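You operate a simulated robot arm through the tools that you are given. There is no shell and no other tool. Be economical: measure what you need, move in short steps, check, and stop when the job is done.

You run a simulated robot arm. Do the job below in one go: nothing can be reset, and whatever is moved stays where it is left.

Task
Take the candlestick and put it on the top of the folding bench. Put two of the tape rolls from the second shelf from the top of the shelf unit on the grey sheet on the shelf end of the sideboard top. Put the white tube from the top of the pine table in the suds tub and the yellow tube on the door end of the sideboard top. Fetch the soap bottle and stand it on the top of the folding bench. Pull the right sideboard drawer open. The order is free. Set down upright: candlestick, soap bottle.
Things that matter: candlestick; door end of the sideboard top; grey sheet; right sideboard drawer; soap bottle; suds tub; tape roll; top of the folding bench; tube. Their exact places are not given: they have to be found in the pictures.

It is judged by the outcome, as a careful person would: the job done as asked, and still so three seconds after it is handed in. It fails if anything else is knocked over, pushed out of place, dropped, spilled or broken. Flat cloth is picked up by pressing the open fingertips on it (5 to 10 N) and closing them slowly along it; thin cloth reads only 2 to 8 mm in the jaws.

Robot
A 7-joint arm with a two-finger parallel gripper on a trunk, on a base that drives. Base frame: it is fixed to the floor where the robot stands at the start and does not move with it; the origin is under the middle of the robot, x ahead of it, y to its left, z up. Readings come in cm, degrees, newtons and seconds.
Its first joint turns from -166.0 to 166.0 degrees. Places, roughly: candlestick (11x11x12 cm) [50, -20, 90]; door end of the sideboard top [50, -40, 80]; grey sheet (40x29x1 cm) [50, 20, 90]; right sideboard drawer [40, -40, 70]; soap bottle [-175, -25, 75]; suds tub (15x15x8 cm) [-220, -20, 80]; tape roll (7x7x5 cm) [50, 90, 50]; top of the folding bench [-250, 140, 80]; tube [-175, -25, 100]. Payload 1.57 kg.
The tool frame sits at the grasp point between the pads (the TCP): z along the fingers, y along the line on which they close. The tips reach 3 cm beyond it. The gripper opens to 11 cm. The fingers are 2.4 cm wide and 1.2 cm thick; the gripper's body (4.8 by 11.2 cm) begins 7.8 cm behind the TCP.
Orientation is told as [roll, pitch, yaw] about the base's x, y, z axes, in that order, counted from this pose: with the fingers straight down and closing along the base's y, the tool's x points along the base's -x, its y along +y and its z along -z.

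Tools
- The arm moves only by the tool step_arm. Its argument "deltas" is a list of rows, each an object of numbers (a shift or turn left out is 0, a gripper value left out holds the last): "dx", "dy", "dz": the shift along the tool's x, y, z in mm; "ax", "ay", "az": the turn, a rotation vector about the tool's x, y, z in degrees; "fingers": the opening, from 0 (shut) to 1 (fully open). In form: [{"dx": .., "dy": .., "dz": .., "ax": .., "ay": .., "az": .., "fingers": ..}, ...]. A call has 1 to 8 rows; each row shifts and turns the commanded pose from where the row before left it, along the tool's axes as they then stand. Each row takes 0.2 s and may step no farther than 5 cm and 8.6 degrees from the row before; otherwise, or with a gripper value out of range, the whole call is refused. Where a pose cannot be reached the arm comes as near as it can. A force on the tool above 40 N (or 10 N above the force at the start of the call, whichever is more), or a blocked arm, ends the call early, and 0.2 s more pass. Each finger travels about 4.5 cm/s and halts on what it meets, pressing with about 33 N; the grip force reading is that of the motor and also rises with nothing between the fingers. The clock runs only during rows and for 0.2 s after the last one: add rows that do not move to give the fingers time. It gives the time, the measured TCP pose, the force on the tool (base axes), the opening and the grip force at its end, in the units of the frame above (readings bear some noise), with the torque about the TCP (base axes, N m) and any sound that the robot's microphone picked up.
- Cameras (640 x 400 px; columns grow to the right, rows downward): "scene" is now at [-0.06, 15.35, 156.05]; the picture's right is [-0.02, -1.00, 0.00], its down [-0.91, 0.02, -0.40] and it looks along [0.40, -0.01, -0.91] (base axes); focal length 253 px, centre (320, 200). "wrist" rides on the gripper at [7, 1.6, -14.1] in the tool frame; the picture's right is [-0.23, 0.97, 0.00], its down [-0.85, -0.20, -0.48] and it looks along [-0.47, -0.11, 0.88] (tool axes); focal length 222 px, centre (320, 200).
- snapshot(camera): a new picture of that camera. It takes no simulated time.
- lift_body(by): slides the trunk up (or, below 0, down) by that many cm; the arm and the scene camera ride with it, the base frame stays. It gives what a move gives, with no picture.
- roll_base(legs): drives the robot by 1 to 6 legs, each [ahead, turn to the left] in cm and degrees, along the robot's own axes; the way and the turn of a leg run together, so that a leg with both is an arc; at most 150 cm and 180 degrees a leg. The arm and the cameras ride along, it lands a little off, and it stops where it bumps. It gives what a move gives.
- pan_tilt(pan, tilt): turns the head with the scene camera to pan (to the left, within 155 degrees either way) and tilt (down, from -29 to 69), counted from straight ahead of the robot. It gives what a move gives.
- pixel_to_xyz(camera, pixels): for up to 12 pixels [column, row] of the newest picture of that camera ("zoom" is the newest enlarged one), the place [x, y, z] in the base frame of the surface seen there, good to about 0.3 cm. It takes no simulated time.
- enlarge(camera, box): a new picture of the part [left, top, right, bottom] of that camera's present view, enlarged. It takes no simulated time.
- close_job(): hands the job in; it is judged then, once.

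Go step by step. Measure first, check grasps and placings, and put right what went wrong. The budget is 131 turns and 144 pictures, counting those below and the enlarged ones. Unless the task says otherwise, let go and move clear before handing in.

The tools are called after "Call:" by a JSON object that holds its "method" and its "body". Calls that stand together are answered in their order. step_arm: Moves the arm, as the interface text tells. Its arguments: {"type":"object","properties":{"deltas":{"type":"array"}},"required":["deltas"]} The other tools are called the same way: lift_body (by) slides the trunk up or down; roll_base (legs) drives the base; pan_tilt (pan, tilt) turns the head that bears the scene camera; snapshot (camera) takes a picture; pixel_to_xyz (camera, pixels) gives the place of the surface under pixels of a picture; enlarge (camera, box) takes an enlarged picture of a part of a camera's view; close_job () hands the job in.

At the start:

```text
time_s: 0.0
eef_pos: [37.01, 30.69, 116.27]
tool_rot: [-0.1, 0.0, 0.0]
contact_force: [-0.7, 0.3, 0.4]
torque: [0.0, -0.03, -0.01]
opening: 10.98
grip_force: 0.1
trunk travel left (down, up): [-52.5, 6.5]
robot x, y, heading: [-0.09, 0.03, -0.3]
head pan, tilt: [-1.2, 66.1]
```

scene: 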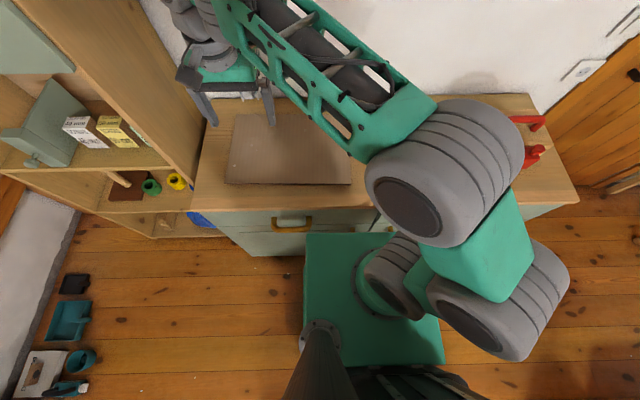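
wrist: 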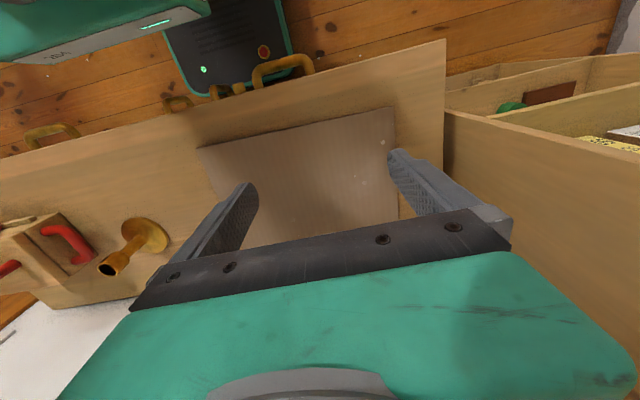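

The wrist view shows the candlestick near (140,240), the grey sheet around (310,180) and drawer handles at (285,70) and (50,135). I measure these, and turn the head to look around.

Call:
{"method": "pixel_to_xyz", "body": {"camera": "wrist", "pixels": [[150, 235], [108, 268], [285, 68], [50, 133], [200, 150], [390, 110], [310, 180], [170, 105], [70, 240], [30, 290], [400, 200], [445, 45]]}}

Call:
{"method": "pan_tilt", "body": {"pan": 60, "tilt": 45}}

Call:
{"method": "snapshot", "body": {"camera": "scene"}}

```text
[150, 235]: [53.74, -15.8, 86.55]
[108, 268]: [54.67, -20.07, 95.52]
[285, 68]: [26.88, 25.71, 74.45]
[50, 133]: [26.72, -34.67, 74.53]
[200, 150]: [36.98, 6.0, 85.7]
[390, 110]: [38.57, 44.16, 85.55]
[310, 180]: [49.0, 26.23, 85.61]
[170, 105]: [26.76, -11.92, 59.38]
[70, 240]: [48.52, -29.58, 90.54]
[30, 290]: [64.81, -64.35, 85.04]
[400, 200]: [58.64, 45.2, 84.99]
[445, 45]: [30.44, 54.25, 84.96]
```

```text
time_s: 1.3
eef_pos: [37.01, 30.76, 116.12]
tool_rot: [0.0, 0.0, 0.0]
contact_force: [-0.2, -0.6, -0.8]
torque: [-0.04, 0.01, -0.01]
opening: 11.01
grip_force: 0.0
trunk travel left (down, up): [-52.5, 6.5]
robot x, y, heading: [0.04, 0.07, 0.0]
head pan, tilt: [60.0, 45.0]
```

```text
141 pictures are left
```

scene: 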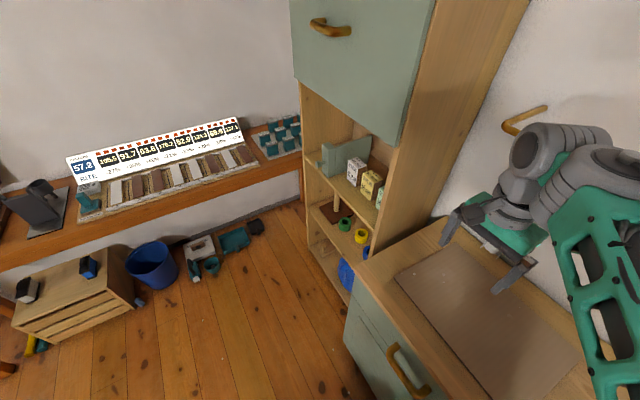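

The shelf unit is at (350,200), with small coloured round things on a lower shelf at (345,222), (360,236). I look at them enlarged, then look backward for the bench and pine table.

Call:
{"method": "enlarge", "body": {"camera": "scene", "box": [290, 120, 420, 300]}}

Call:
{"method": "pixel_to_xyz", "body": {"camera": "scene", "pixels": [[345, 222], [361, 236], [367, 252], [346, 274], [356, 170], [371, 184], [330, 222], [320, 200], [345, 160], [358, 262], [340, 240], [150, 260]]}}

Call:
{"method": "pan_tilt", "body": {"pan": 150, "tilt": 30}}

Call:
{"method": "snapshot", "body": {"camera": "scene"}}

Call:
{"method": "pan_tilt", "body": {"pan": -150, "tilt": 30}}

Call:
{"method": "snapshot", "body": {"camera": "scene"}}

Call:
{"method": "pan_tilt", "body": {"pan": -50, "tilt": 45}}

Call:
{"method": "snapshot", "body": {"camera": "scene"}}

```text
2.22 times, centred on (355, 210) of scene
```

zoom: 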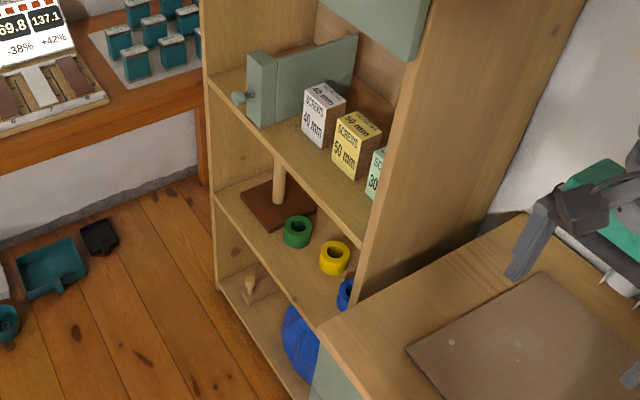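

```text
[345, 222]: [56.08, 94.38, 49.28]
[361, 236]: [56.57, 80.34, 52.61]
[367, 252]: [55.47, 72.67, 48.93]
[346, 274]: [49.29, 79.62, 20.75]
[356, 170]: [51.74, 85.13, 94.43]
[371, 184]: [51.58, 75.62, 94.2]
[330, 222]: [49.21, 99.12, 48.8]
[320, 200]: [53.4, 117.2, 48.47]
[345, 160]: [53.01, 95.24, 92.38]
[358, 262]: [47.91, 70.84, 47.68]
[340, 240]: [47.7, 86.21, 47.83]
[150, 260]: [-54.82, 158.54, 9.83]
```

```text
time_s: 3.0
eef_pos: [37.13, 30.73, 116.0]
tool_rot: [0.1, 0.0, 0.0]
contact_force: [-0.3, 0.1, -0.1]
torque: [0.0, -0.01, 0.01]
opening: 10.98
grip_force: 0.0
trunk travel left (down, up): [-52.5, 6.5]
robot x, y, heading: [0.03, 0.12, 0.1]
head pan, tilt: [150.0, 30.0]
```

```text
139 pictures are left
```

scene: 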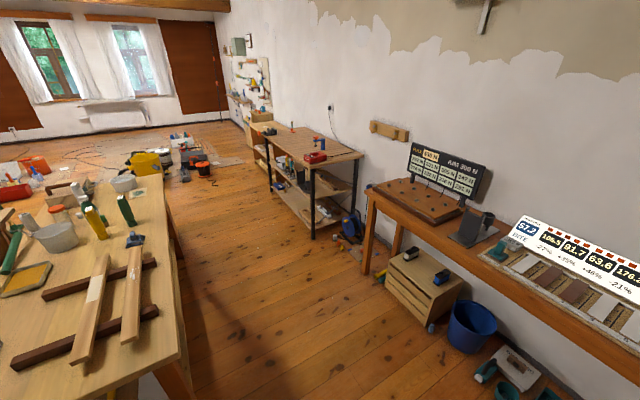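

```text
time_s: 7.0
eef_pos: [37.15, 30.83, 116.24]
tool_rot: [0.0, 0.0, 0.0]
contact_force: [0.4, 0.5, 0.7]
torque: [0.02, -0.01, -0.01]
opening: 11.02
grip_force: 0.1
trunk travel left (down, up): [-52.5, 6.5]
robot x, y, heading: [-0.27, -0.15, -0.5]
head pan, tilt: [-150.0, 30.0]
```

```text
138 pictures are left
```

scene: 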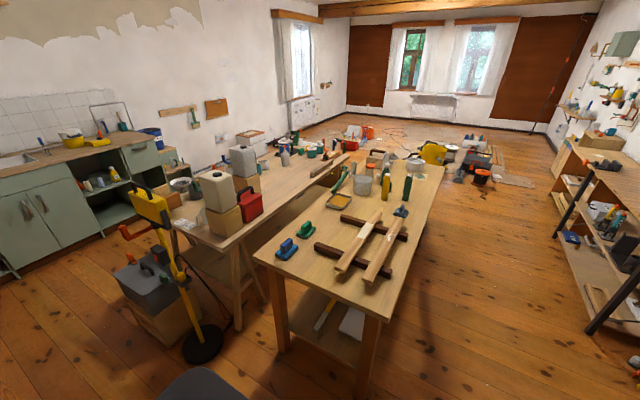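

```text
time_s: 8.8
eef_pos: [37.24, 30.81, 116.15]
tool_rot: [0.0, 0.0, 0.0]
contact_force: [0.4, -0.5, 0.4]
torque: [-0.03, 0.03, 0.01]
opening: 11.01
grip_force: 0.1
trunk travel left (down, up): [-52.5, 6.5]
robot x, y, heading: [0.26, 0.06, 0.2]
head pan, tilt: [-50.0, 45.0]
```

```text
137 pictures are left
```

scene: 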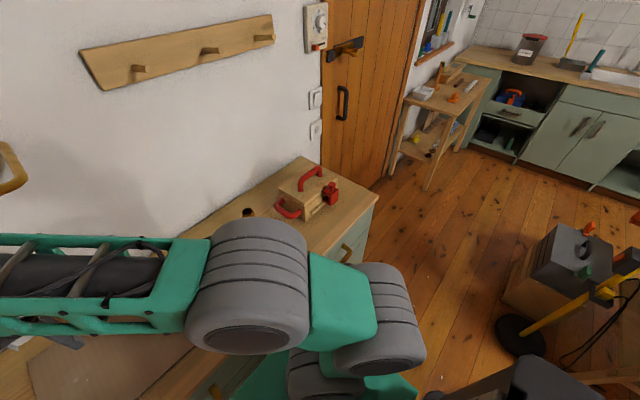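

The table behind carries several bottles and tubs; I enlarge it and the black-legged bench to identify things.

Call:
{"method": "pan_tilt", "body": {"pan": -155, "tilt": 25}}

Call:
{"method": "enlarge", "body": {"camera": "scene", "box": [240, 130, 460, 270]}}

Call:
{"method": "pixel_to_xyz", "body": {"camera": "zoom", "pixels": [[320, 200], [200, 200], [450, 200], [320, 100], [400, 150], [250, 250], [320, 300], [500, 100]]}}

Call:
{"method": "pan_tilt", "body": {"pan": 140, "tilt": 25}}

Call:
{"method": "snapshot", "body": {"camera": "scene"}}

Call:
{"method": "enlarge", "body": {"camera": "scene", "box": [160, 100, 330, 220]}}

Call:
{"method": "pixel_to_xyz", "body": {"camera": "zoom", "pixels": [[320, 200], [200, 200], [450, 200], [320, 100], [400, 150], [250, 250], [320, 300], [500, 100]]}}

```text
time_s: 10.6
eef_pos: [37.15, 30.67, 116.09]
tool_rot: [-0.1, 0.0, 0.0]
contact_force: [0.1, -0.1, -0.5]
torque: [-0.02, 0.01, 0.0]
opening: 10.98
grip_force: 0.0
trunk travel left (down, up): [-52.5, 6.5]
robot x, y, heading: [-0.34, 0.09, -0.0]
head pan, tilt: [-154.7, 25.0]
```

```text
2.86 times, centred on (350, 200) of scene
```

zoom: 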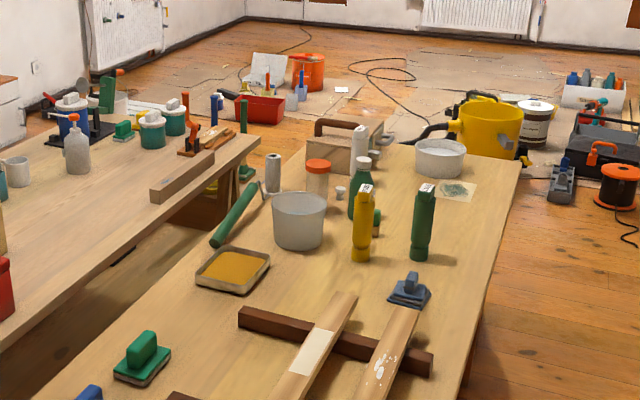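

```text
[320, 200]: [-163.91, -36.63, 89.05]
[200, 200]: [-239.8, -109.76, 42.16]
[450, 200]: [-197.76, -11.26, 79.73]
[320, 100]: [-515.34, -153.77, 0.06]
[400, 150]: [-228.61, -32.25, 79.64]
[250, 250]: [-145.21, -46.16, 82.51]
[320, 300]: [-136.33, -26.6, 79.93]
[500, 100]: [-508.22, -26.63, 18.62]
```

```text
time_s: 14.7
eef_pos: [37.03, 30.73, 116.2]
tool_rot: [0.0, 0.0, 0.0]
contact_force: [-0.7, 1.2, 0.5]
torque: [0.0, 0.01, 0.03]
opening: 10.99
grip_force: 0.2
trunk travel left (down, up): [-52.5, 6.5]
robot x, y, heading: [0.19, -0.01, 0.1]
head pan, tilt: [140.0, 25.0]
```

```text
135 pictures are left
```

scene: 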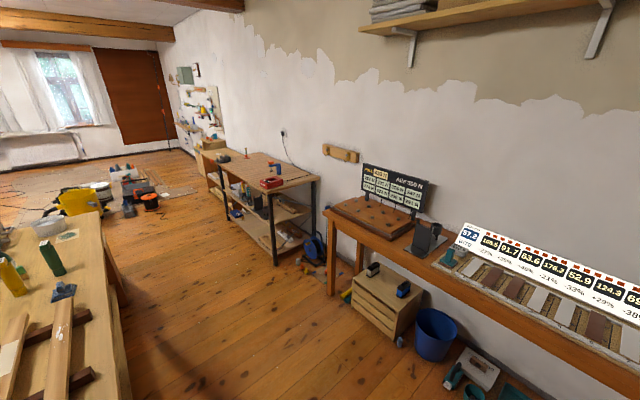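

```text
3.33 times, centred on (245, 160) of scene
```

zoom: 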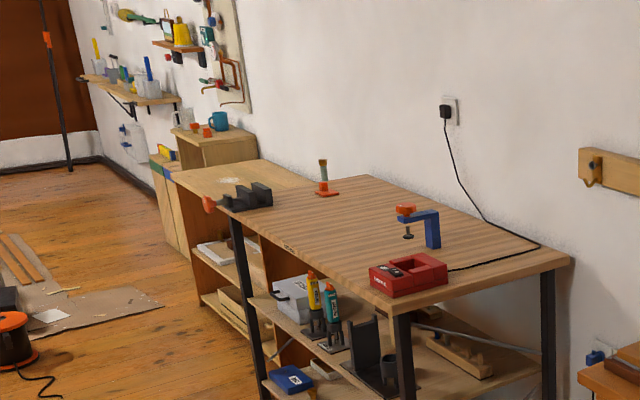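

```text
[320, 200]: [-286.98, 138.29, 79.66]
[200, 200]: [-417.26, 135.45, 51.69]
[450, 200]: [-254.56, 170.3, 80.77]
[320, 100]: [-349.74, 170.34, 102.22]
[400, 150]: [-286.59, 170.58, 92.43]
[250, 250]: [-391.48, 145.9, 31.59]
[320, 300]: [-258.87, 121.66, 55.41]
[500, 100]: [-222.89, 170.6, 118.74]
```

The bench with the black legs (top z≈80) is the folding bench, and the pine table holds yellow/green/white tubes and tubs. I do the tape rolls first: back up, and move over in front of the shelf.

Call:
{"method": "roll_base", "body": {"legs": [[-15, 0], [0, 90], [68, 0], [0, -90]]}}

Call:
{"method": "pan_tilt", "body": {"pan": 25, "tilt": 50}}

Call:
{"method": "snapshot", "body": {"camera": "scene"}}

```text
time_s: 27.0
eef_pos: [21.12, 99.91, 116.13]
tool_rot: [-0.1, 0.0, 1.5]
contact_force: [0.1, 0.3, -0.3]
torque: [-0.01, 0.0, -0.03]
opening: 11.0
grip_force: 0.0
trunk travel left (down, up): [-52.5, 6.5]
robot x, y, heading: [-15.52, 68.07, 1.7]
head pan, tilt: [140.0, 25.0]
```

```text
time_s: 28.9
eef_pos: [20.99, 99.89, 116.19]
tool_rot: [0.0, 0.0, 1.4]
contact_force: [0.1, -0.7, 0.0]
torque: [0.0, 0.01, -0.03]
opening: 11.0
grip_force: 0.1
trunk travel left (down, up): [-52.5, 6.5]
robot x, y, heading: [-15.11, 67.92, 1.3]
head pan, tilt: [25.0, 50.0]
```

```text
133 pictures are left
```

scene: 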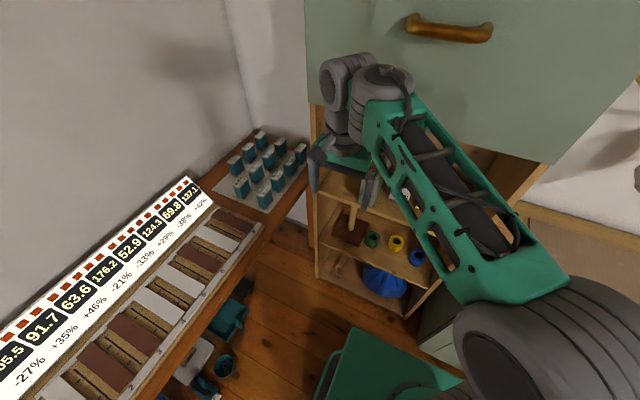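

The rolls (green, yellow, blue) are visible at (372,240), (396,243), (418,258). I lower the trunk to work height and look again.

Call:
{"method": "lift_body", "body": {"by": -40}}

Call:
{"method": "pan_tilt", "body": {"pan": 10, "tilt": 40}}

Call:
{"method": "snapshot", "body": {"camera": "scene"}}

Call:
{"method": "snapshot", "body": {"camera": "wrist"}}

```text
time_s: 32.8
eef_pos: [20.98, 99.7, 76.22]
tool_rot: [0.0, 0.0, 1.4]
contact_force: [0.3, -0.6, 0.4]
torque: [0.0, -0.01, 0.0]
opening: 11.0
grip_force: 0.0
trunk travel left (down, up): [-12.5, 46.5]
robot x, y, heading: [-14.95, 67.88, 1.6]
head pan, tilt: [25.0, 50.0]
```

```text
time_s: 33.5
eef_pos: [21.2, 99.8, 76.09]
tool_rot: [-0.1, 0.0, 1.4]
contact_force: [0.3, -0.8, 1.1]
torque: [0.01, -0.02, -0.03]
opening: 11.02
grip_force: 0.0
trunk travel left (down, up): [-12.5, 46.5]
robot x, y, heading: [-15.54, 68.05, 1.5]
head pan, tilt: [10.0, 40.0]
```

```text
132 pictures are left
```

scene: 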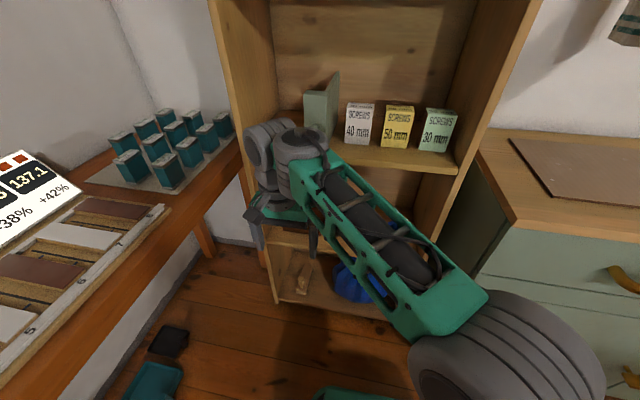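

```text
131 pictures are left
```

wrist: 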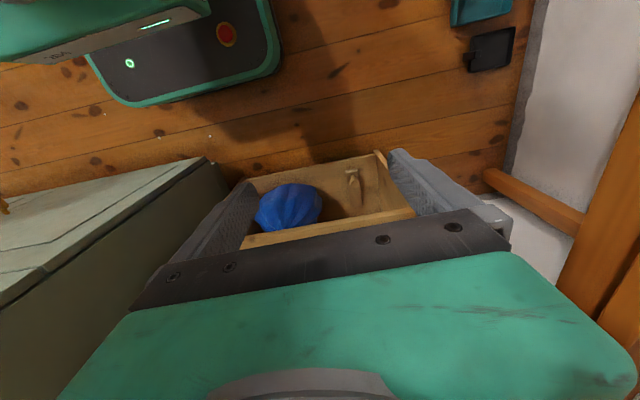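

The gripper is clear of the shelf front; I tilt the tool 45° toward the shelf and shift to about y=87 to view the rolls with the wrist camera.

Call:
{"method": "step_arm", "body": {"deltas": [{"dy": -20, "ay": -7.5}, {"dy": -20, "ay": -7.5}, {"dy": -20, "ay": -7.5}, {"dy": -20, "ay": -7.5}, {"dy": -20, "ay": -7.5}, {"dy": -20, "ay": -7.5}, {}, {}]}}

Call:
{"method": "snapshot", "body": {"camera": "wrist"}}

Call:
{"method": "snapshot", "body": {"camera": "scene"}}

```text
time_s: 35.4
eef_pos: [21.19, 87.88, 76.18]
tool_rot: [0.1, -45.1, 1.5]
contact_force: [0.5, -0.2, 0.2]
torque: [0.01, 0.01, 0.02]
opening: 11.05
grip_force: 0.1
out of reach, approached as far as the arm can: row 1
trunk travel left (down, up): [-12.5, 46.5]
robot x, y, heading: [-15.45, 68.19, 1.3]
head pan, tilt: [10.0, 40.0]
```

```text
130 pictures are left
```

wrist: 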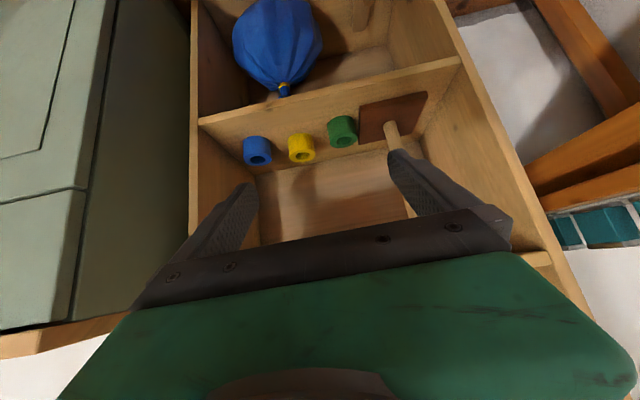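

```text
129 pictures are left
```

scene: 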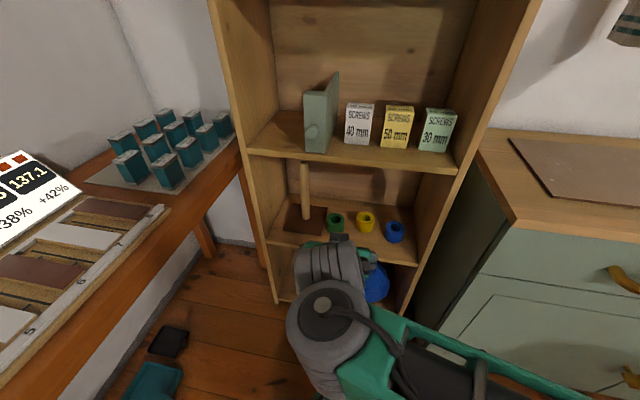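

All three rolls are visible in the wrist view near (257,150), (301,148), (342,131). I enlarge and measure.

Call:
{"method": "enlarge", "body": {"camera": "wrist", "box": [220, 90, 380, 190]}}

Call:
{"method": "enlarge", "body": {"camera": "scene", "box": [270, 140, 430, 260]}}

Call:
{"method": "pixel_to_xyz", "body": {"camera": "wrist", "pixels": [[247, 140], [268, 140], [257, 135], [291, 136], [312, 137], [301, 134], [303, 153], [329, 125], [354, 120], [341, 117], [257, 157], [344, 138]]}}

```text
4.00 times, centred on (300, 140) of wrist
```

zoom: 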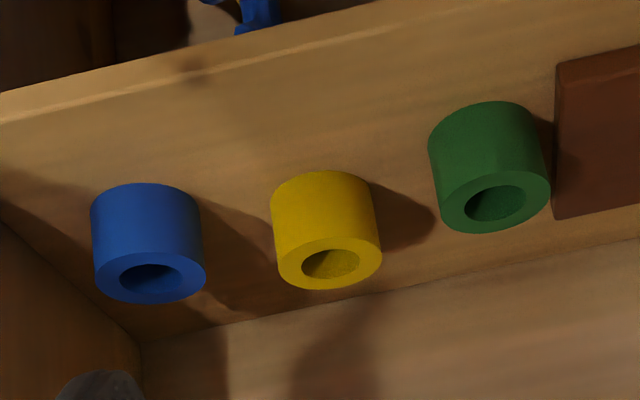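

```text
3.33 times, centred on (350, 200) of scene
```

zoom: 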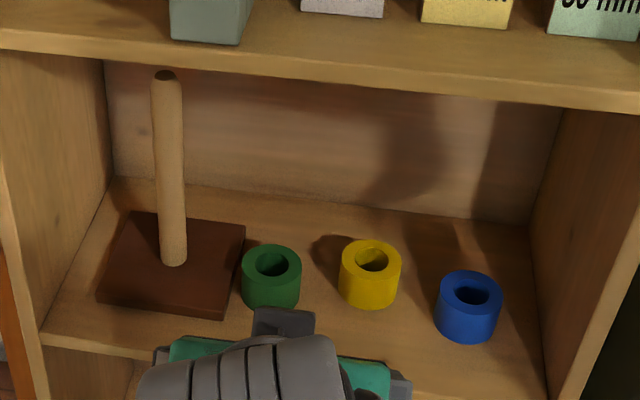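

```text
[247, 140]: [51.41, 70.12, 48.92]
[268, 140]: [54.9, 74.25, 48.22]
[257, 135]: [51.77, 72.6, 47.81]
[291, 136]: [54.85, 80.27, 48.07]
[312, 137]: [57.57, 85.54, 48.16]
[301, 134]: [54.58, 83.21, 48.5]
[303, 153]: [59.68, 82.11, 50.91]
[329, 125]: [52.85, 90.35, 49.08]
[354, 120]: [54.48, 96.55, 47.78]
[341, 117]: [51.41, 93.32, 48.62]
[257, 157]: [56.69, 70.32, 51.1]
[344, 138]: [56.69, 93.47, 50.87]
```

I measure roll rims in the scene zoom for centre coordinates.

Call:
{"method": "pixel_to_xyz", "body": {"camera": "zoom", "pixels": [[344, 260], [398, 260], [371, 245], [371, 275], [245, 266], [298, 266], [271, 250], [271, 283], [440, 291], [499, 291], [470, 275], [470, 311]]}}

```text
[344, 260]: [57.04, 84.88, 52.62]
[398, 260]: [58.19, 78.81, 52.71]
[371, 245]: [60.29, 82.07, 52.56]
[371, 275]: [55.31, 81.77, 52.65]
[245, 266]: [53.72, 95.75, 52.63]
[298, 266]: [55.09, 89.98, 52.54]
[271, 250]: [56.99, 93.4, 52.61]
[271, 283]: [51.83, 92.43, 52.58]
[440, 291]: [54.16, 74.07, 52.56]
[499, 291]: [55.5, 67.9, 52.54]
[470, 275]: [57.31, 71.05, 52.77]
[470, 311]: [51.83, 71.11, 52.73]
```

Roll centres: yellow (57.7,81.9), blue (54.7,71.0), green (54.4,92.9), tops z 52.6. I take yellow and blue; first move to a pre-grasp 20 cm back along the 45° approach to yellow.

Call:
{"method": "step_arm", "body": {"deltas": [{"dz": 38.9, "dx": -13.5, "dy": -11, "fingers": 0.85}, {"dz": 38.9, "dx": -13.5, "dy": -11}, {"dz": 38.9, "dx": -13.5, "dy": -11}, {"dz": 38.9, "dx": -13.5, "dy": -11}, {"dz": 38.9, "dx": -13.5, "dy": -11}, {"dz": 38.9, "dx": -13.5, "dy": -11}, {}, {}]}}

Call:
{"method": "snapshot", "body": {"camera": "wrist"}}

```text
time_s: 37.1
eef_pos: [43.9, 81.77, 65.36]
tool_rot: [0.0, -45.0, 1.4]
contact_force: [-0.1, -0.4, 0.6]
torque: [0.03, -0.01, 0.0]
opening: 9.34
grip_force: 0.2
trunk travel left (down, up): [-12.5, 46.5]
robot x, y, heading: [-14.92, 68.21, 1.3]
head pan, tilt: [10.0, 40.0]
```

```text
126 pictures are left
```

wrist: 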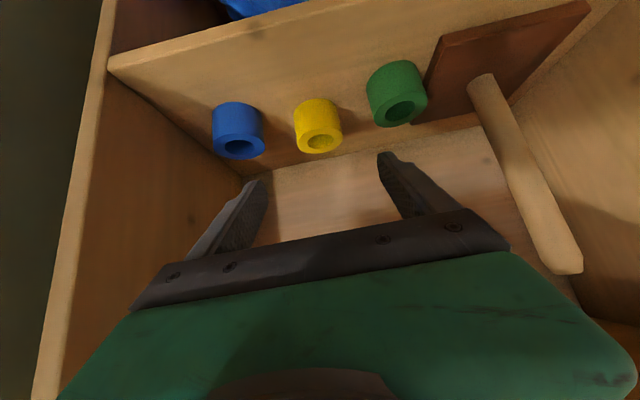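

Fingers line up with the yellow roll; I advance along the tool axis to the grasp.

Call:
{"method": "step_arm", "body": {"deltas": [{"dz": 33, "dy": -1}, {"dz": 33, "dy": -1}, {"dz": 33}, {"dz": 33}, {"dz": 33}, {"dz": 32, "dx": 2}, {}]}}

Call:
{"method": "step_arm", "body": {"deltas": [{"fingers": 0.4}, {}, {}, {}, {}]}}

Call:
{"method": "snapshot", "body": {"camera": "wrist"}}

```text
time_s: 38.8
eef_pos: [57.65, 81.93, 51.24]
tool_rot: [0.0, -45.0, 1.4]
contact_force: [0.6, 0.4, -0.2]
torque: [0.03, 0.06, 0.03]
opening: 9.35
grip_force: 0.0
trunk travel left (down, up): [-12.5, 46.5]
robot x, y, heading: [-15.53, 68.34, 1.1]
head pan, tilt: [10.0, 40.0]
```

```text
time_s: 40.0
eef_pos: [57.58, 81.94, 51.39]
tool_rot: [0.0, -45.0, 1.4]
contact_force: [0.0, 0.0, -0.3]
torque: [0.01, -0.01, -0.01]
opening: 6.79
grip_force: 32.5
trunk travel left (down, up): [-12.5, 46.5]
robot x, y, heading: [-15.56, 67.92, 1.5]
head pan, tilt: [10.0, 40.0]
```

```text
125 pictures are left
```

wrist: 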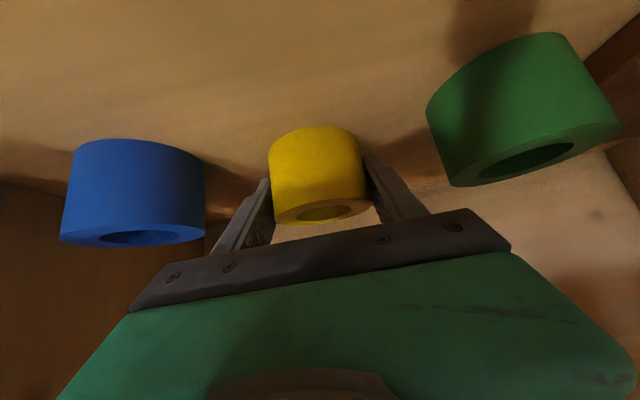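

Held at 6.8 cm. I lift slightly and retreat out of the shelf, then check.

Call:
{"method": "step_arm", "body": {"deltas": [{"dz": -14, "dx": -14}, {"dz": -40}, {"dz": -45}, {"dz": -45}, {"dz": -45}, {"dz": -45}, {"dz": -40}, {}]}}

Call:
{"method": "snapshot", "body": {"camera": "wrist"}}

```text
time_s: 41.8
eef_pos: [38.86, 81.81, 71.43]
tool_rot: [0.0, -45.0, 1.4]
contact_force: [-0.2, 0.1, -0.2]
torque: [-0.01, 0.02, 0.0]
opening: 4.38
grip_force: 0.1
trunk travel left (down, up): [-12.5, 46.5]
robot x, y, heading: [-15.24, 67.93, 1.6]
head pan, tilt: [10.0, 40.0]
```

```text
124 pictures are left
```

wrist: 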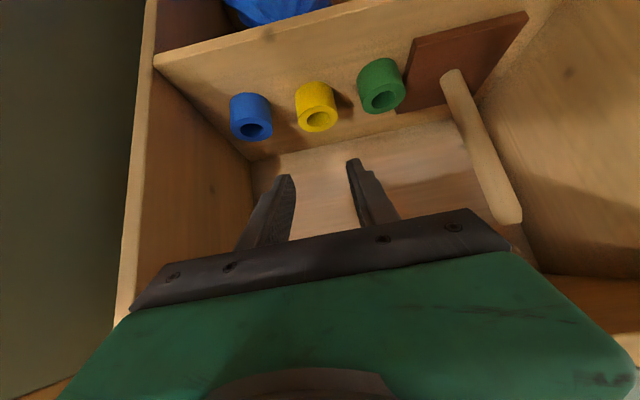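

The roll slipped out and stayed on the shelf at (316,107). I re-measure it before trying a flatter, slower grasp.

Call:
{"method": "enlarge", "body": {"camera": "wrist", "box": [220, 50, 420, 175]}}

Call:
{"method": "enlarge", "body": {"camera": "scene", "box": [270, 140, 430, 260]}}

```text
3.20 times, centred on (320, 112) of wrist
```

zoom: 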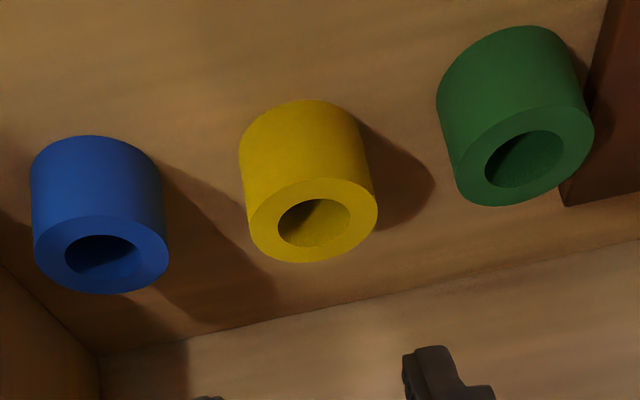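

```text
3.33 times, centred on (350, 200) of scene
```

zoom: 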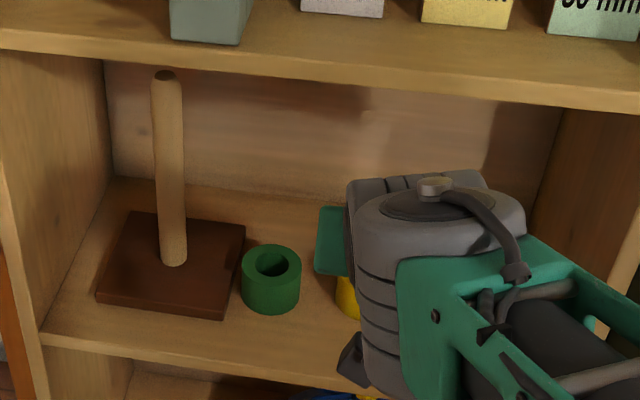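

Call:
{"method": "pixel_to_xyz", "body": {"camera": "wrist", "pixels": [[299, 122], [336, 114], [317, 130], [318, 108], [232, 126], [270, 126], [252, 140], [252, 119]]}}

```text
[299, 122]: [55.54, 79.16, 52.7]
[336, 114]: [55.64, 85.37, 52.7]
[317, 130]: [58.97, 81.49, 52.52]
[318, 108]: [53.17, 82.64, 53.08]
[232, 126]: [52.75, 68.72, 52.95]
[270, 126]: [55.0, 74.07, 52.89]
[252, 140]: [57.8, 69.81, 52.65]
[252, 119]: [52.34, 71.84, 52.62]
```

Yellow shifted to about (56.1,82.2). I open, flatten the tool to 60° tilt and re-approach lower.

Call:
{"method": "step_arm", "body": {"deltas": [{"ay": -7.5, "fingers": 0.85}, {"ay": -7.5}, {"dz": 26, "dx": 24}, {"dz": 26, "dx": 24}, {"dz": 26, "dx": 24}, {"dz": 26, "dx": 24, "dy": 2}, {}, {}]}}

Call:
{"method": "snapshot", "body": {"camera": "wrist"}}

```text
time_s: 43.5
eef_pos: [43.35, 81.68, 58.02]
tool_rot: [-0.1, -60.0, 1.4]
contact_force: [-0.7, -0.5, 0.3]
torque: [-0.01, 0.01, -0.02]
opening: 9.36
grip_force: 0.2
trunk travel left (down, up): [-12.5, 46.5]
robot x, y, heading: [-14.92, 68.3, 1.4]
head pan, tilt: [10.0, 40.0]
```

```text
121 pictures are left
```

wrist: 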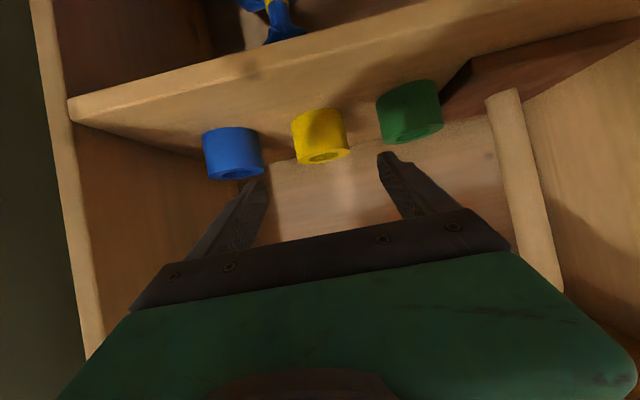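

Call:
{"method": "step_arm", "body": {"deltas": [{"dz": 30}, {"dz": 30}, {"dz": 30, "dy": 2}, {"dz": 30}, {"dz": 29, "dx": 2}, {}]}}

Call:
{"method": "step_arm", "body": {"deltas": [{"fingers": 0.3}, {}, {}, {}, {}, {}]}}

Call:
{"method": "step_arm", "body": {"deltas": [{"dz": -5, "dx": -8.7}, {"dz": -5, "dx": -8.7}, {}]}}

Call:
{"method": "snapshot", "body": {"camera": "wrist"}}

```text
time_s: 45.0
eef_pos: [56.13, 82.24, 50.61]
tool_rot: [-0.1, -60.0, 1.5]
contact_force: [0.5, -0.3, 0.2]
torque: [0.01, 0.0, -0.03]
opening: 9.36
grip_force: 0.2
trunk travel left (down, up): [-12.5, 46.5]
robot x, y, heading: [-15.61, 68.25, 1.1]
head pan, tilt: [10.0, 40.0]
```

```text
time_s: 46.4
eef_pos: [56.01, 82.25, 50.66]
tool_rot: [-0.2, -60.0, 1.5]
contact_force: [0.9, -0.2, 0.2]
torque: [0.03, -0.01, 0.01]
opening: 6.79
grip_force: 32.8
trunk travel left (down, up): [-12.5, 46.5]
robot x, y, heading: [-15.24, 67.85, 1.6]
head pan, tilt: [10.0, 40.0]
```

```text
time_s: 47.1
eef_pos: [56.13, 82.22, 52.75]
tool_rot: [0.0, -59.9, 1.4]
contact_force: [-0.8, -0.3, -0.6]
torque: [-0.01, -0.01, 0.01]
opening: 6.8
grip_force: 33.6
trunk travel left (down, up): [-12.5, 46.5]
robot x, y, heading: [-15.27, 68.05, 1.6]
head pan, tilt: [10.0, 40.0]
```

```text
120 pictures are left
```

wrist: 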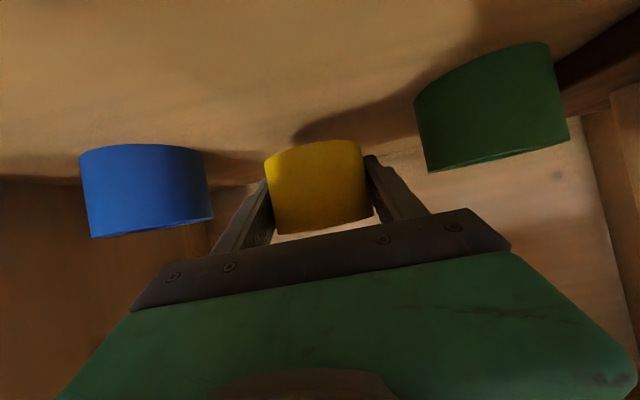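

The roll is held and off the shelf (opening 6.8). I retreat more slowly.

Call:
{"method": "step_arm", "body": {"deltas": [{"dz": -8, "dx": -13}, {"dz": -20}, {"dz": -25}, {"dz": -25}, {"dz": -25}, {"dz": -25}, {"dz": -25}, {"dz": -20}]}}

Call:
{"method": "snapshot", "body": {"camera": "wrist"}}

```text
time_s: 49.0
eef_pos: [41.77, 82.05, 62.34]
tool_rot: [0.0, -60.0, 1.5]
contact_force: [-0.3, -0.3, -0.7]
torque: [0.01, 0.01, -0.01]
opening: 6.8
grip_force: 33.0
trunk travel left (down, up): [-12.5, 46.5]
robot x, y, heading: [-15.41, 68.43, 1.5]
head pan, tilt: [10.0, 40.0]
```

```text
119 pictures are left
```

wrist: 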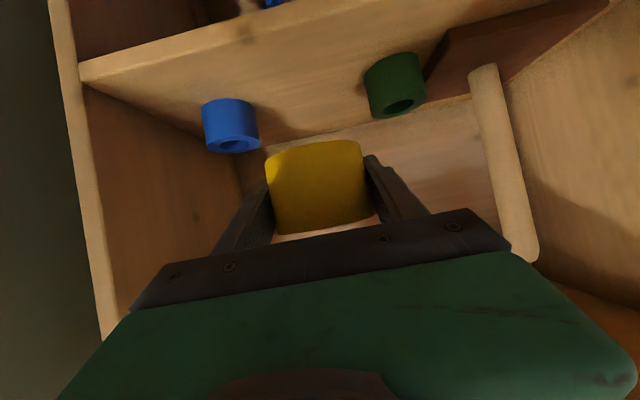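

The roll is out of the shelf safely. I pull back clear of the unit and raise the trunk to sideboard height.

Call:
{"method": "step_arm", "body": {"deltas": [{"dz": -25, "dx": 14}, {"dz": -25, "dx": 14}, {"dz": -25, "dx": 14}, {"dz": -25, "dx": 14}, {"dz": -25, "dx": 14}, {}]}}

Call:
{"method": "lift_body", "body": {"by": 36}}

Call:
{"method": "snapshot", "body": {"camera": "wrist"}}

```text
time_s: 50.4
eef_pos: [27.47, 81.54, 62.55]
tool_rot: [-0.1, -60.1, 1.4]
contact_force: [-0.4, 0.6, -1.5]
torque: [0.0, 0.01, 0.0]
opening: 6.8
grip_force: 32.8
trunk travel left (down, up): [-12.5, 46.5]
robot x, y, heading: [-15.1, 68.13, 1.6]
head pan, tilt: [10.0, 40.0]
```

```text
time_s: 53.9
eef_pos: [27.46, 81.58, 98.59]
tool_rot: [0.0, -60.0, 1.5]
contact_force: [-0.8, -0.3, -0.9]
torque: [0.04, -0.03, 0.02]
opening: 6.81
grip_force: 33.0
trunk travel left (down, up): [-48.5, 10.5]
robot x, y, heading: [-15.61, 68.08, 1.5]
head pan, tilt: [10.0, 40.0]
```

```text
118 pictures are left
```

wrist: 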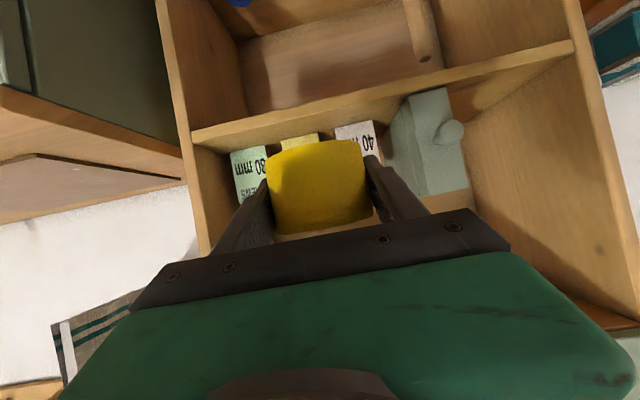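

Call:
{"method": "step_arm", "body": {"deltas": [{"dy": -40}, {"dy": -40}, {"dy": -40}, {"dy": -40}, {"dy": -40}, {"dy": -40}, {"dy": -40}, {"dy": -40}]}}

Call:
{"method": "step_arm", "body": {"deltas": [{"dy": -40}, {"dy": -40}, {"dy": -40}, {"dy": -36}, {}, {}]}}

Call:
{"method": "pan_tilt", "body": {"pan": -30, "tilt": 50}}

Call:
{"method": "snapshot", "body": {"camera": "scene"}}

Call:
{"method": "snapshot", "body": {"camera": "wrist"}}

```text
time_s: 54.7
eef_pos: [22.56, 83.18, 92.31]
tool_rot: [-1.4, -50.7, 25.0]
contact_force: [-0.5, -0.8, -0.1]
torque: [-0.01, 0.02, -0.02]
opening: 6.8
grip_force: 33.1
trunk travel left (down, up): [-48.5, 10.5]
robot x, y, heading: [-15.23, 68.08, 1.4]
head pan, tilt: [10.0, 40.0]
stopped in row 4: the arm was blocked; the commanded pose is now the measured one
```

```text
time_s: 55.1
eef_pos: [18.56, 91.04, 93.84]
tool_rot: [-1.8, -52.8, 46.0]
contact_force: [-0.5, -0.7, -0.9]
torque: [0.0, -0.01, 0.02]
opening: 6.83
grip_force: 33.3
trunk travel left (down, up): [-48.5, 10.5]
robot x, y, heading: [-15.31, 68.32, 1.4]
head pan, tilt: [10.0, 40.0]
stopped in row 2: the arm was blocked; the commanded pose is now the measured one
```

```text
time_s: 56.2
eef_pos: [18.11, 91.36, 93.79]
tool_rot: [-1.8, -52.3, 46.2]
contact_force: [-0.2, 0.2, -0.3]
torque: [0.0, 0.03, 0.03]
opening: 6.78
grip_force: 33.5
trunk travel left (down, up): [-48.5, 10.5]
robot x, y, heading: [-15.55, 68.36, 1.3]
head pan, tilt: [-30.0, 50.0]
```

```text
117 pictures are left
```

scene: 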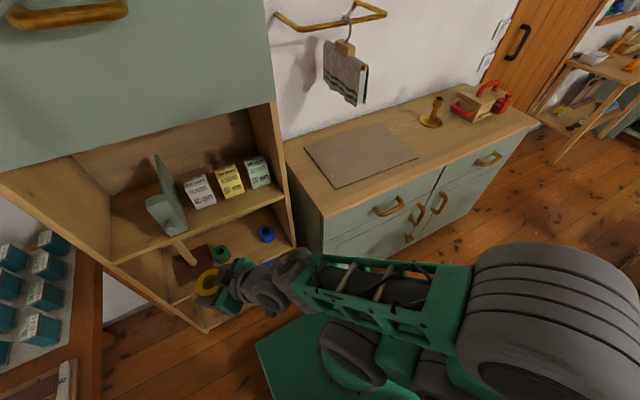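

```text
116 pictures are left
```

wrist: 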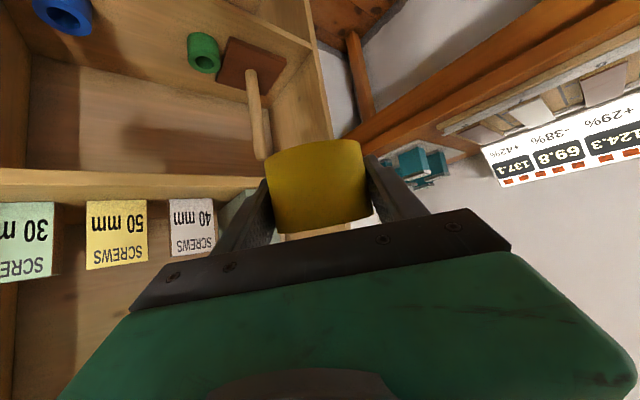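

The arm hit a joint limit rather than an object; the roll is still held. I will use the base instead: back up, go right, and face the sideboard again.

Call:
{"method": "lift_body", "body": {"by": 9}}

Call:
{"method": "roll_base", "body": {"legs": [[-18, 0], [0, -90], [60, 0], [0, 89]]}}

Call:
{"method": "snapshot", "body": {"camera": "scene"}}

```text
time_s: 57.4
eef_pos: [18.29, 91.29, 102.84]
tool_rot: [-1.7, -52.4, 46.3]
contact_force: [-0.3, 0.7, -1.2]
torque: [0.0, 0.0, 0.01]
opening: 6.82
grip_force: 33.4
trunk travel left (down, up): [-57.5, 1.5]
robot x, y, heading: [-15.43, 68.13, 1.4]
head pan, tilt: [-30.0, 50.0]
```

```text
time_s: 69.6
eef_pos: [1.19, 31.46, 102.62]
tool_rot: [-1.6, -52.1, 46.9]
contact_force: [-0.8, -0.3, -0.4]
torque: [-0.01, 0.01, -0.04]
opening: 6.79
grip_force: 33.1
trunk travel left (down, up): [-57.5, 1.5]
robot x, y, heading: [-31.85, 8.37, 2.1]
head pan, tilt: [-30.0, 50.0]
```

```text
115 pictures are left
```

scene: 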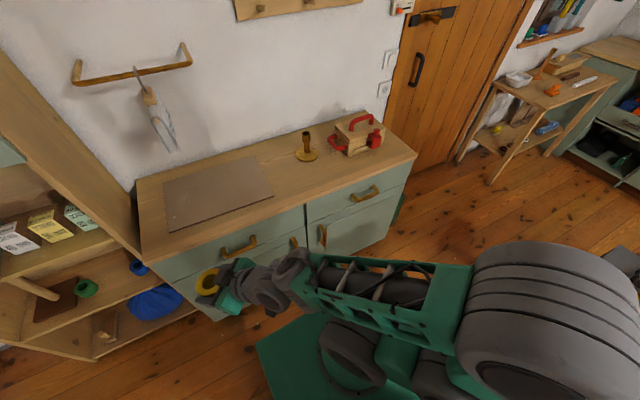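

I straighten the tilt and drive ahead so the roll is at the sideboard edge.

Call:
{"method": "step_arm", "body": {"deltas": [{"ay": -4}, {"ay": -4}, {}]}}

Call:
{"method": "roll_base", "body": {"legs": [[27, -2]]}}

Call:
{"method": "step_arm", "body": {"deltas": [{"dz": 18, "dx": -10, "dy": -24}, {"dz": 18, "dx": -10, "dy": -24}, {"dz": 18, "dx": -10, "dy": -24}, {"dz": 18, "dx": -10, "dy": -24}, {}]}}

```text
time_s: 70.6
eef_pos: [-2.17, 33.19, 99.12]
tool_rot: [1.7, -55.0, 49.2]
contact_force: [0.8, 0.6, -0.8]
torque: [0.0, 0.01, 0.0]
opening: 6.81
grip_force: 32.9
trunk travel left (down, up): [-57.5, 1.5]
robot x, y, heading: [-32.15, 7.78, 2.3]
head pan, tilt: [-30.0, 50.0]
stopped in row 3: the arm was blocked; the commanded pose is now the measured one
```

```text
time_s: 72.5
eef_pos: [25.42, 32.77, 99.16]
tool_rot: [2.1, -54.5, 47.2]
contact_force: [-0.1, -0.7, -0.4]
torque: [-0.01, -0.03, 0.0]
opening: 6.77
grip_force: 32.9
trunk travel left (down, up): [-57.5, 1.5]
robot x, y, heading: [-4.92, 8.45, -0.1]
head pan, tilt: [-30.0, 50.0]
```

```text
time_s: 73.7
eef_pos: [37.9, 32.6, 97.91]
tool_rot: [2.2, -54.5, 47.1]
contact_force: [-0.4, 0.7, -0.8]
torque: [0.03, 0.01, 0.01]
opening: 6.8
grip_force: 32.8
trunk travel left (down, up): [-57.5, 1.5]
robot x, y, heading: [-5.18, 8.54, 0.4]
head pan, tilt: [-30.0, 50.0]
```

The arm extends fine from here. I go on to x≈47 and turn the tool yaw back toward straight ahead.

Call:
{"method": "step_arm", "body": {"deltas": [{"dz": 18, "dx": -10, "dy": -24}, {"dz": 18, "dx": -10, "dy": -24}, {"dz": 18, "dx": -10, "dy": -24}, {"ax": 6.5, "az": 4.6}, {"ax": 6.5, "az": 4.6}, {"ax": 6.5, "az": 4.6}, {"ay": -5.5}, {}]}}

Call:
{"method": "snapshot", "body": {"camera": "wrist"}}

Call:
{"method": "snapshot", "body": {"camera": "scene"}}

```text
time_s: 75.5
eef_pos: [47.23, 32.36, 97.21]
tool_rot: [2.0, -59.5, 23.3]
contact_force: [0.1, 1.0, -1.3]
torque: [0.0, -0.02, 0.0]
opening: 6.79
grip_force: 33.1
trunk travel left (down, up): [-57.5, 1.5]
robot x, y, heading: [-5.54, 8.7, 0.3]
head pan, tilt: [-30.0, 50.0]
```

```text
114 pictures are left
```

wrist: 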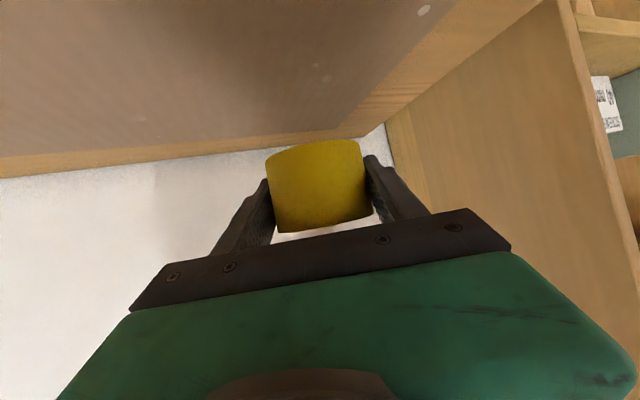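

```text
113 pictures are left
```

scene: 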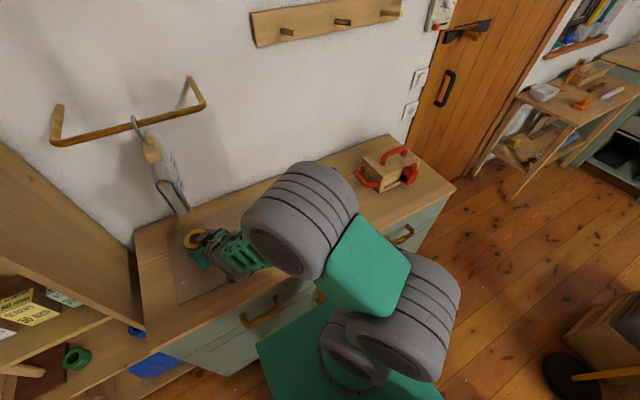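

I lower with the trunk to just above the sheet (sheet top 85.6, roll bottom 3.0 below the TCP), then touch down.

Call:
{"method": "lift_body", "body": {"by": -8}}

Call:
{"method": "step_arm", "body": {"deltas": [{"dz": 2.5, "dx": 4.3}, {}, {}]}}

Call:
{"method": "snapshot", "body": {"camera": "wrist"}}

```text
time_s: 76.7
eef_pos: [47.34, 32.53, 89.16]
tool_rot: [2.0, -59.5, 23.3]
contact_force: [0.1, 0.6, -0.2]
torque: [0.02, -0.03, -0.03]
opening: 6.79
grip_force: 32.3
trunk travel left (down, up): [-49.5, 9.5]
robot x, y, heading: [-4.79, 8.82, 0.2]
head pan, tilt: [-30.0, 50.0]
```

```text
time_s: 77.5
eef_pos: [47.25, 32.36, 88.7]
tool_rot: [2.0, -59.6, 23.3]
contact_force: [0.4, -0.3, -0.7]
torque: [-0.01, -0.02, -0.01]
opening: 6.78
grip_force: 33.0
trunk travel left (down, up): [-49.5, 9.5]
robot x, y, heading: [-4.85, 8.89, 0.4]
head pan, tilt: [-30.0, 50.0]
```

```text
112 pictures are left
```

wrist: 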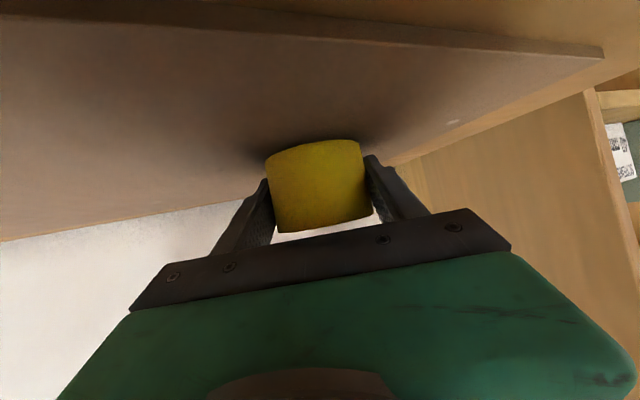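

Close to contact with the sheet; I go down another few mm until a force shows.

Call:
{"method": "step_arm", "body": {"deltas": [{"dz": 1.5, "dx": 2.6}, {"dz": 1.5, "dx": 2.6}, {}]}}

```text
time_s: 78.3
eef_pos: [47.49, 32.68, 88.46]
tool_rot: [2.0, -60.0, 23.3]
contact_force: [-2.2, -2.3, 18.6]
torque: [-0.5, -0.35, -0.1]
opening: 6.81
grip_force: 32.9
trunk travel left (down, up): [-49.5, 9.5]
robot x, y, heading: [-5.27, 8.31, 0.2]
head pan, tilt: [-30.0, 50.0]
```

Contact (18 N up). I release, then back off along the tool axis.

Call:
{"method": "step_arm", "body": {"deltas": [{"dz": -0.8, "dx": -1.4}, {"fingers": 0.75}, {}, {"fingers": 0.85}, {}]}}

Call:
{"method": "step_arm", "body": {"deltas": [{"dz": -30}, {"dz": -40}, {"dz": -40}, {"dz": -40}, {}]}}

Call:
{"method": "snapshot", "body": {"camera": "wrist"}}

```text
time_s: 79.5
eef_pos: [47.28, 32.55, 88.39]
tool_rot: [2.0, -59.7, 23.4]
contact_force: [-2.0, 4.3, 13.0]
torque: [-0.33, -0.41, 0.1]
opening: 8.87
grip_force: 0.1
trunk travel left (down, up): [-49.5, 9.5]
robot x, y, heading: [-5.13, 9.06, 0.4]
head pan, tilt: [-30.0, 50.0]
```

```text
time_s: 80.7
eef_pos: [35.51, 26.72, 95.75]
tool_rot: [2.0, -59.5, 23.3]
contact_force: [0.0, -0.2, 0.3]
torque: [0.02, 0.0, -0.01]
opening: 9.34
grip_force: 0.0
trunk travel left (down, up): [-49.5, 9.5]
robot x, y, heading: [-4.94, 8.9, 0.3]
head pan, tilt: [-30.0, 50.0]
```

```text
111 pictures are left
```

wrist: 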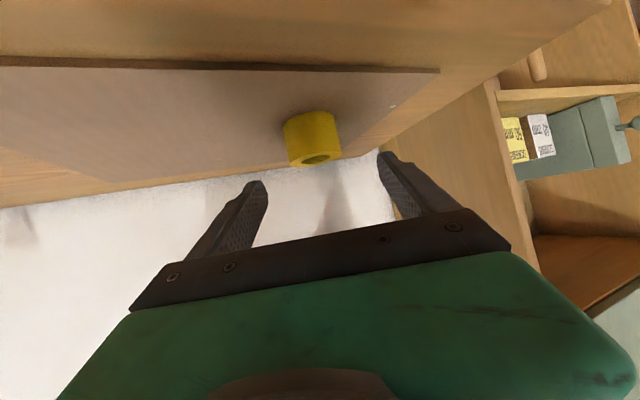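

Yellow roll stands on the sheet. Now I straighten yaw, back up, and go to the shelf for the blue roll.

Call:
{"method": "step_arm", "body": {"deltas": [{"ax": 6.6, "az": 3.9}, {"ax": 6.6, "az": 3.9}, {"ax": 6.6, "az": 3.9}, {}]}}

Call:
{"method": "roll_base", "body": {"legs": [[-17, 0], [0, 90], [46, 0], [0, -90]]}}

Call:
{"method": "lift_body", "body": {"by": -36}}

Call:
{"method": "snapshot", "body": {"camera": "wrist"}}

```text
time_s: 81.7
eef_pos: [35.64, 26.86, 95.73]
tool_rot: [2.0, -59.2, 0.2]
contact_force: [-0.5, -0.2, -0.5]
torque: [-0.03, 0.04, -0.03]
opening: 9.33
grip_force: 0.1
trunk travel left (down, up): [-49.5, 9.5]
robot x, y, heading: [-5.19, 8.62, 0.4]
head pan, tilt: [-30.0, 50.0]
```

```text
time_s: 93.1
eef_pos: [17.86, 73.67, 95.73]
tool_rot: [2.0, -59.2, 1.5]
contact_force: [-1.0, 0.6, -0.5]
torque: [-0.01, 0.01, 0.0]
opening: 9.37
grip_force: 0.2
trunk travel left (down, up): [-49.5, 9.5]
robot x, y, heading: [-22.58, 54.49, 1.7]
head pan, tilt: [-30.0, 50.0]
```

```text
time_s: 96.6
eef_pos: [17.82, 73.68, 59.77]
tool_rot: [2.0, -59.2, 1.5]
contact_force: [1.2, -0.3, 0.4]
torque: [0.03, 0.02, 0.01]
opening: 9.37
grip_force: 0.1
trunk travel left (down, up): [-13.5, 45.5]
robot x, y, heading: [-22.37, 54.34, 1.7]
head pan, tilt: [-30.0, 50.0]
```

```text
110 pictures are left
```

wrist: 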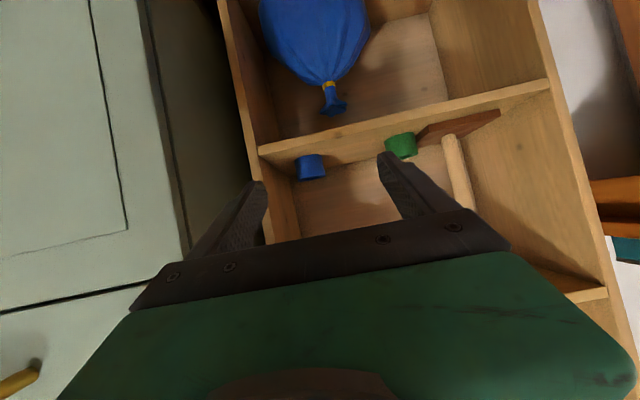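

I drive a bit nearer and move to the pre-grasp in front of the blue roll.

Call:
{"method": "roll_base", "body": {"legs": [[8, 0]]}}

Call:
{"method": "step_arm", "body": {"deltas": [{"dz": 29.4, "dx": -13, "dy": -6.2, "ax": 1, "az": -1.7}, {"dz": 29.4, "dx": -13, "dy": -6.2}, {"dz": 29.4, "dx": -13, "dy": -6.2}, {"dz": 29.4, "dx": -13, "dy": -6.2}, {"dz": 29.4, "dx": -13, "dy": -6.2}, {}]}}

Call:
{"method": "snapshot", "body": {"camera": "wrist"}}

```text
time_s: 97.7
eef_pos: [25.77, 73.84, 59.86]
tool_rot: [2.0, -59.2, 1.5]
contact_force: [-1.3, 0.4, -0.3]
torque: [0.01, 0.01, 0.02]
opening: 9.34
grip_force: 0.0
trunk travel left (down, up): [-13.5, 45.5]
robot x, y, heading: [-14.62, 54.97, 1.6]
head pan, tilt: [-30.0, 50.0]
```

```text
time_s: 99.1
eef_pos: [42.04, 71.56, 57.92]
tool_rot: [-1.9, -59.1, 4.8]
contact_force: [0.2, -0.1, -0.1]
torque: [0.07, 0.01, 0.03]
opening: 9.35
grip_force: 0.1
trunk travel left (down, up): [-13.5, 45.5]
robot x, y, heading: [-14.45, 54.65, 1.5]
head pan, tilt: [-30.0, 50.0]
```

```text
109 pictures are left
```

wrist: 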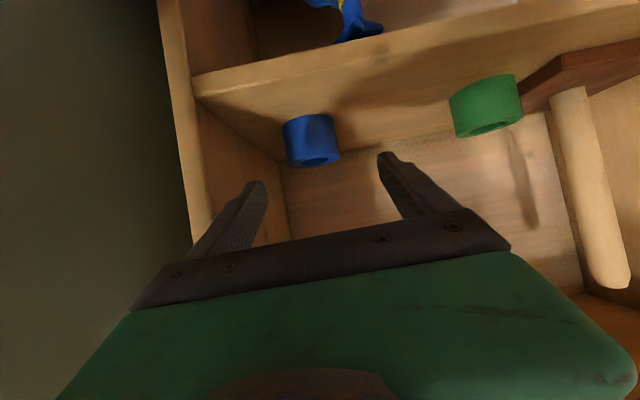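

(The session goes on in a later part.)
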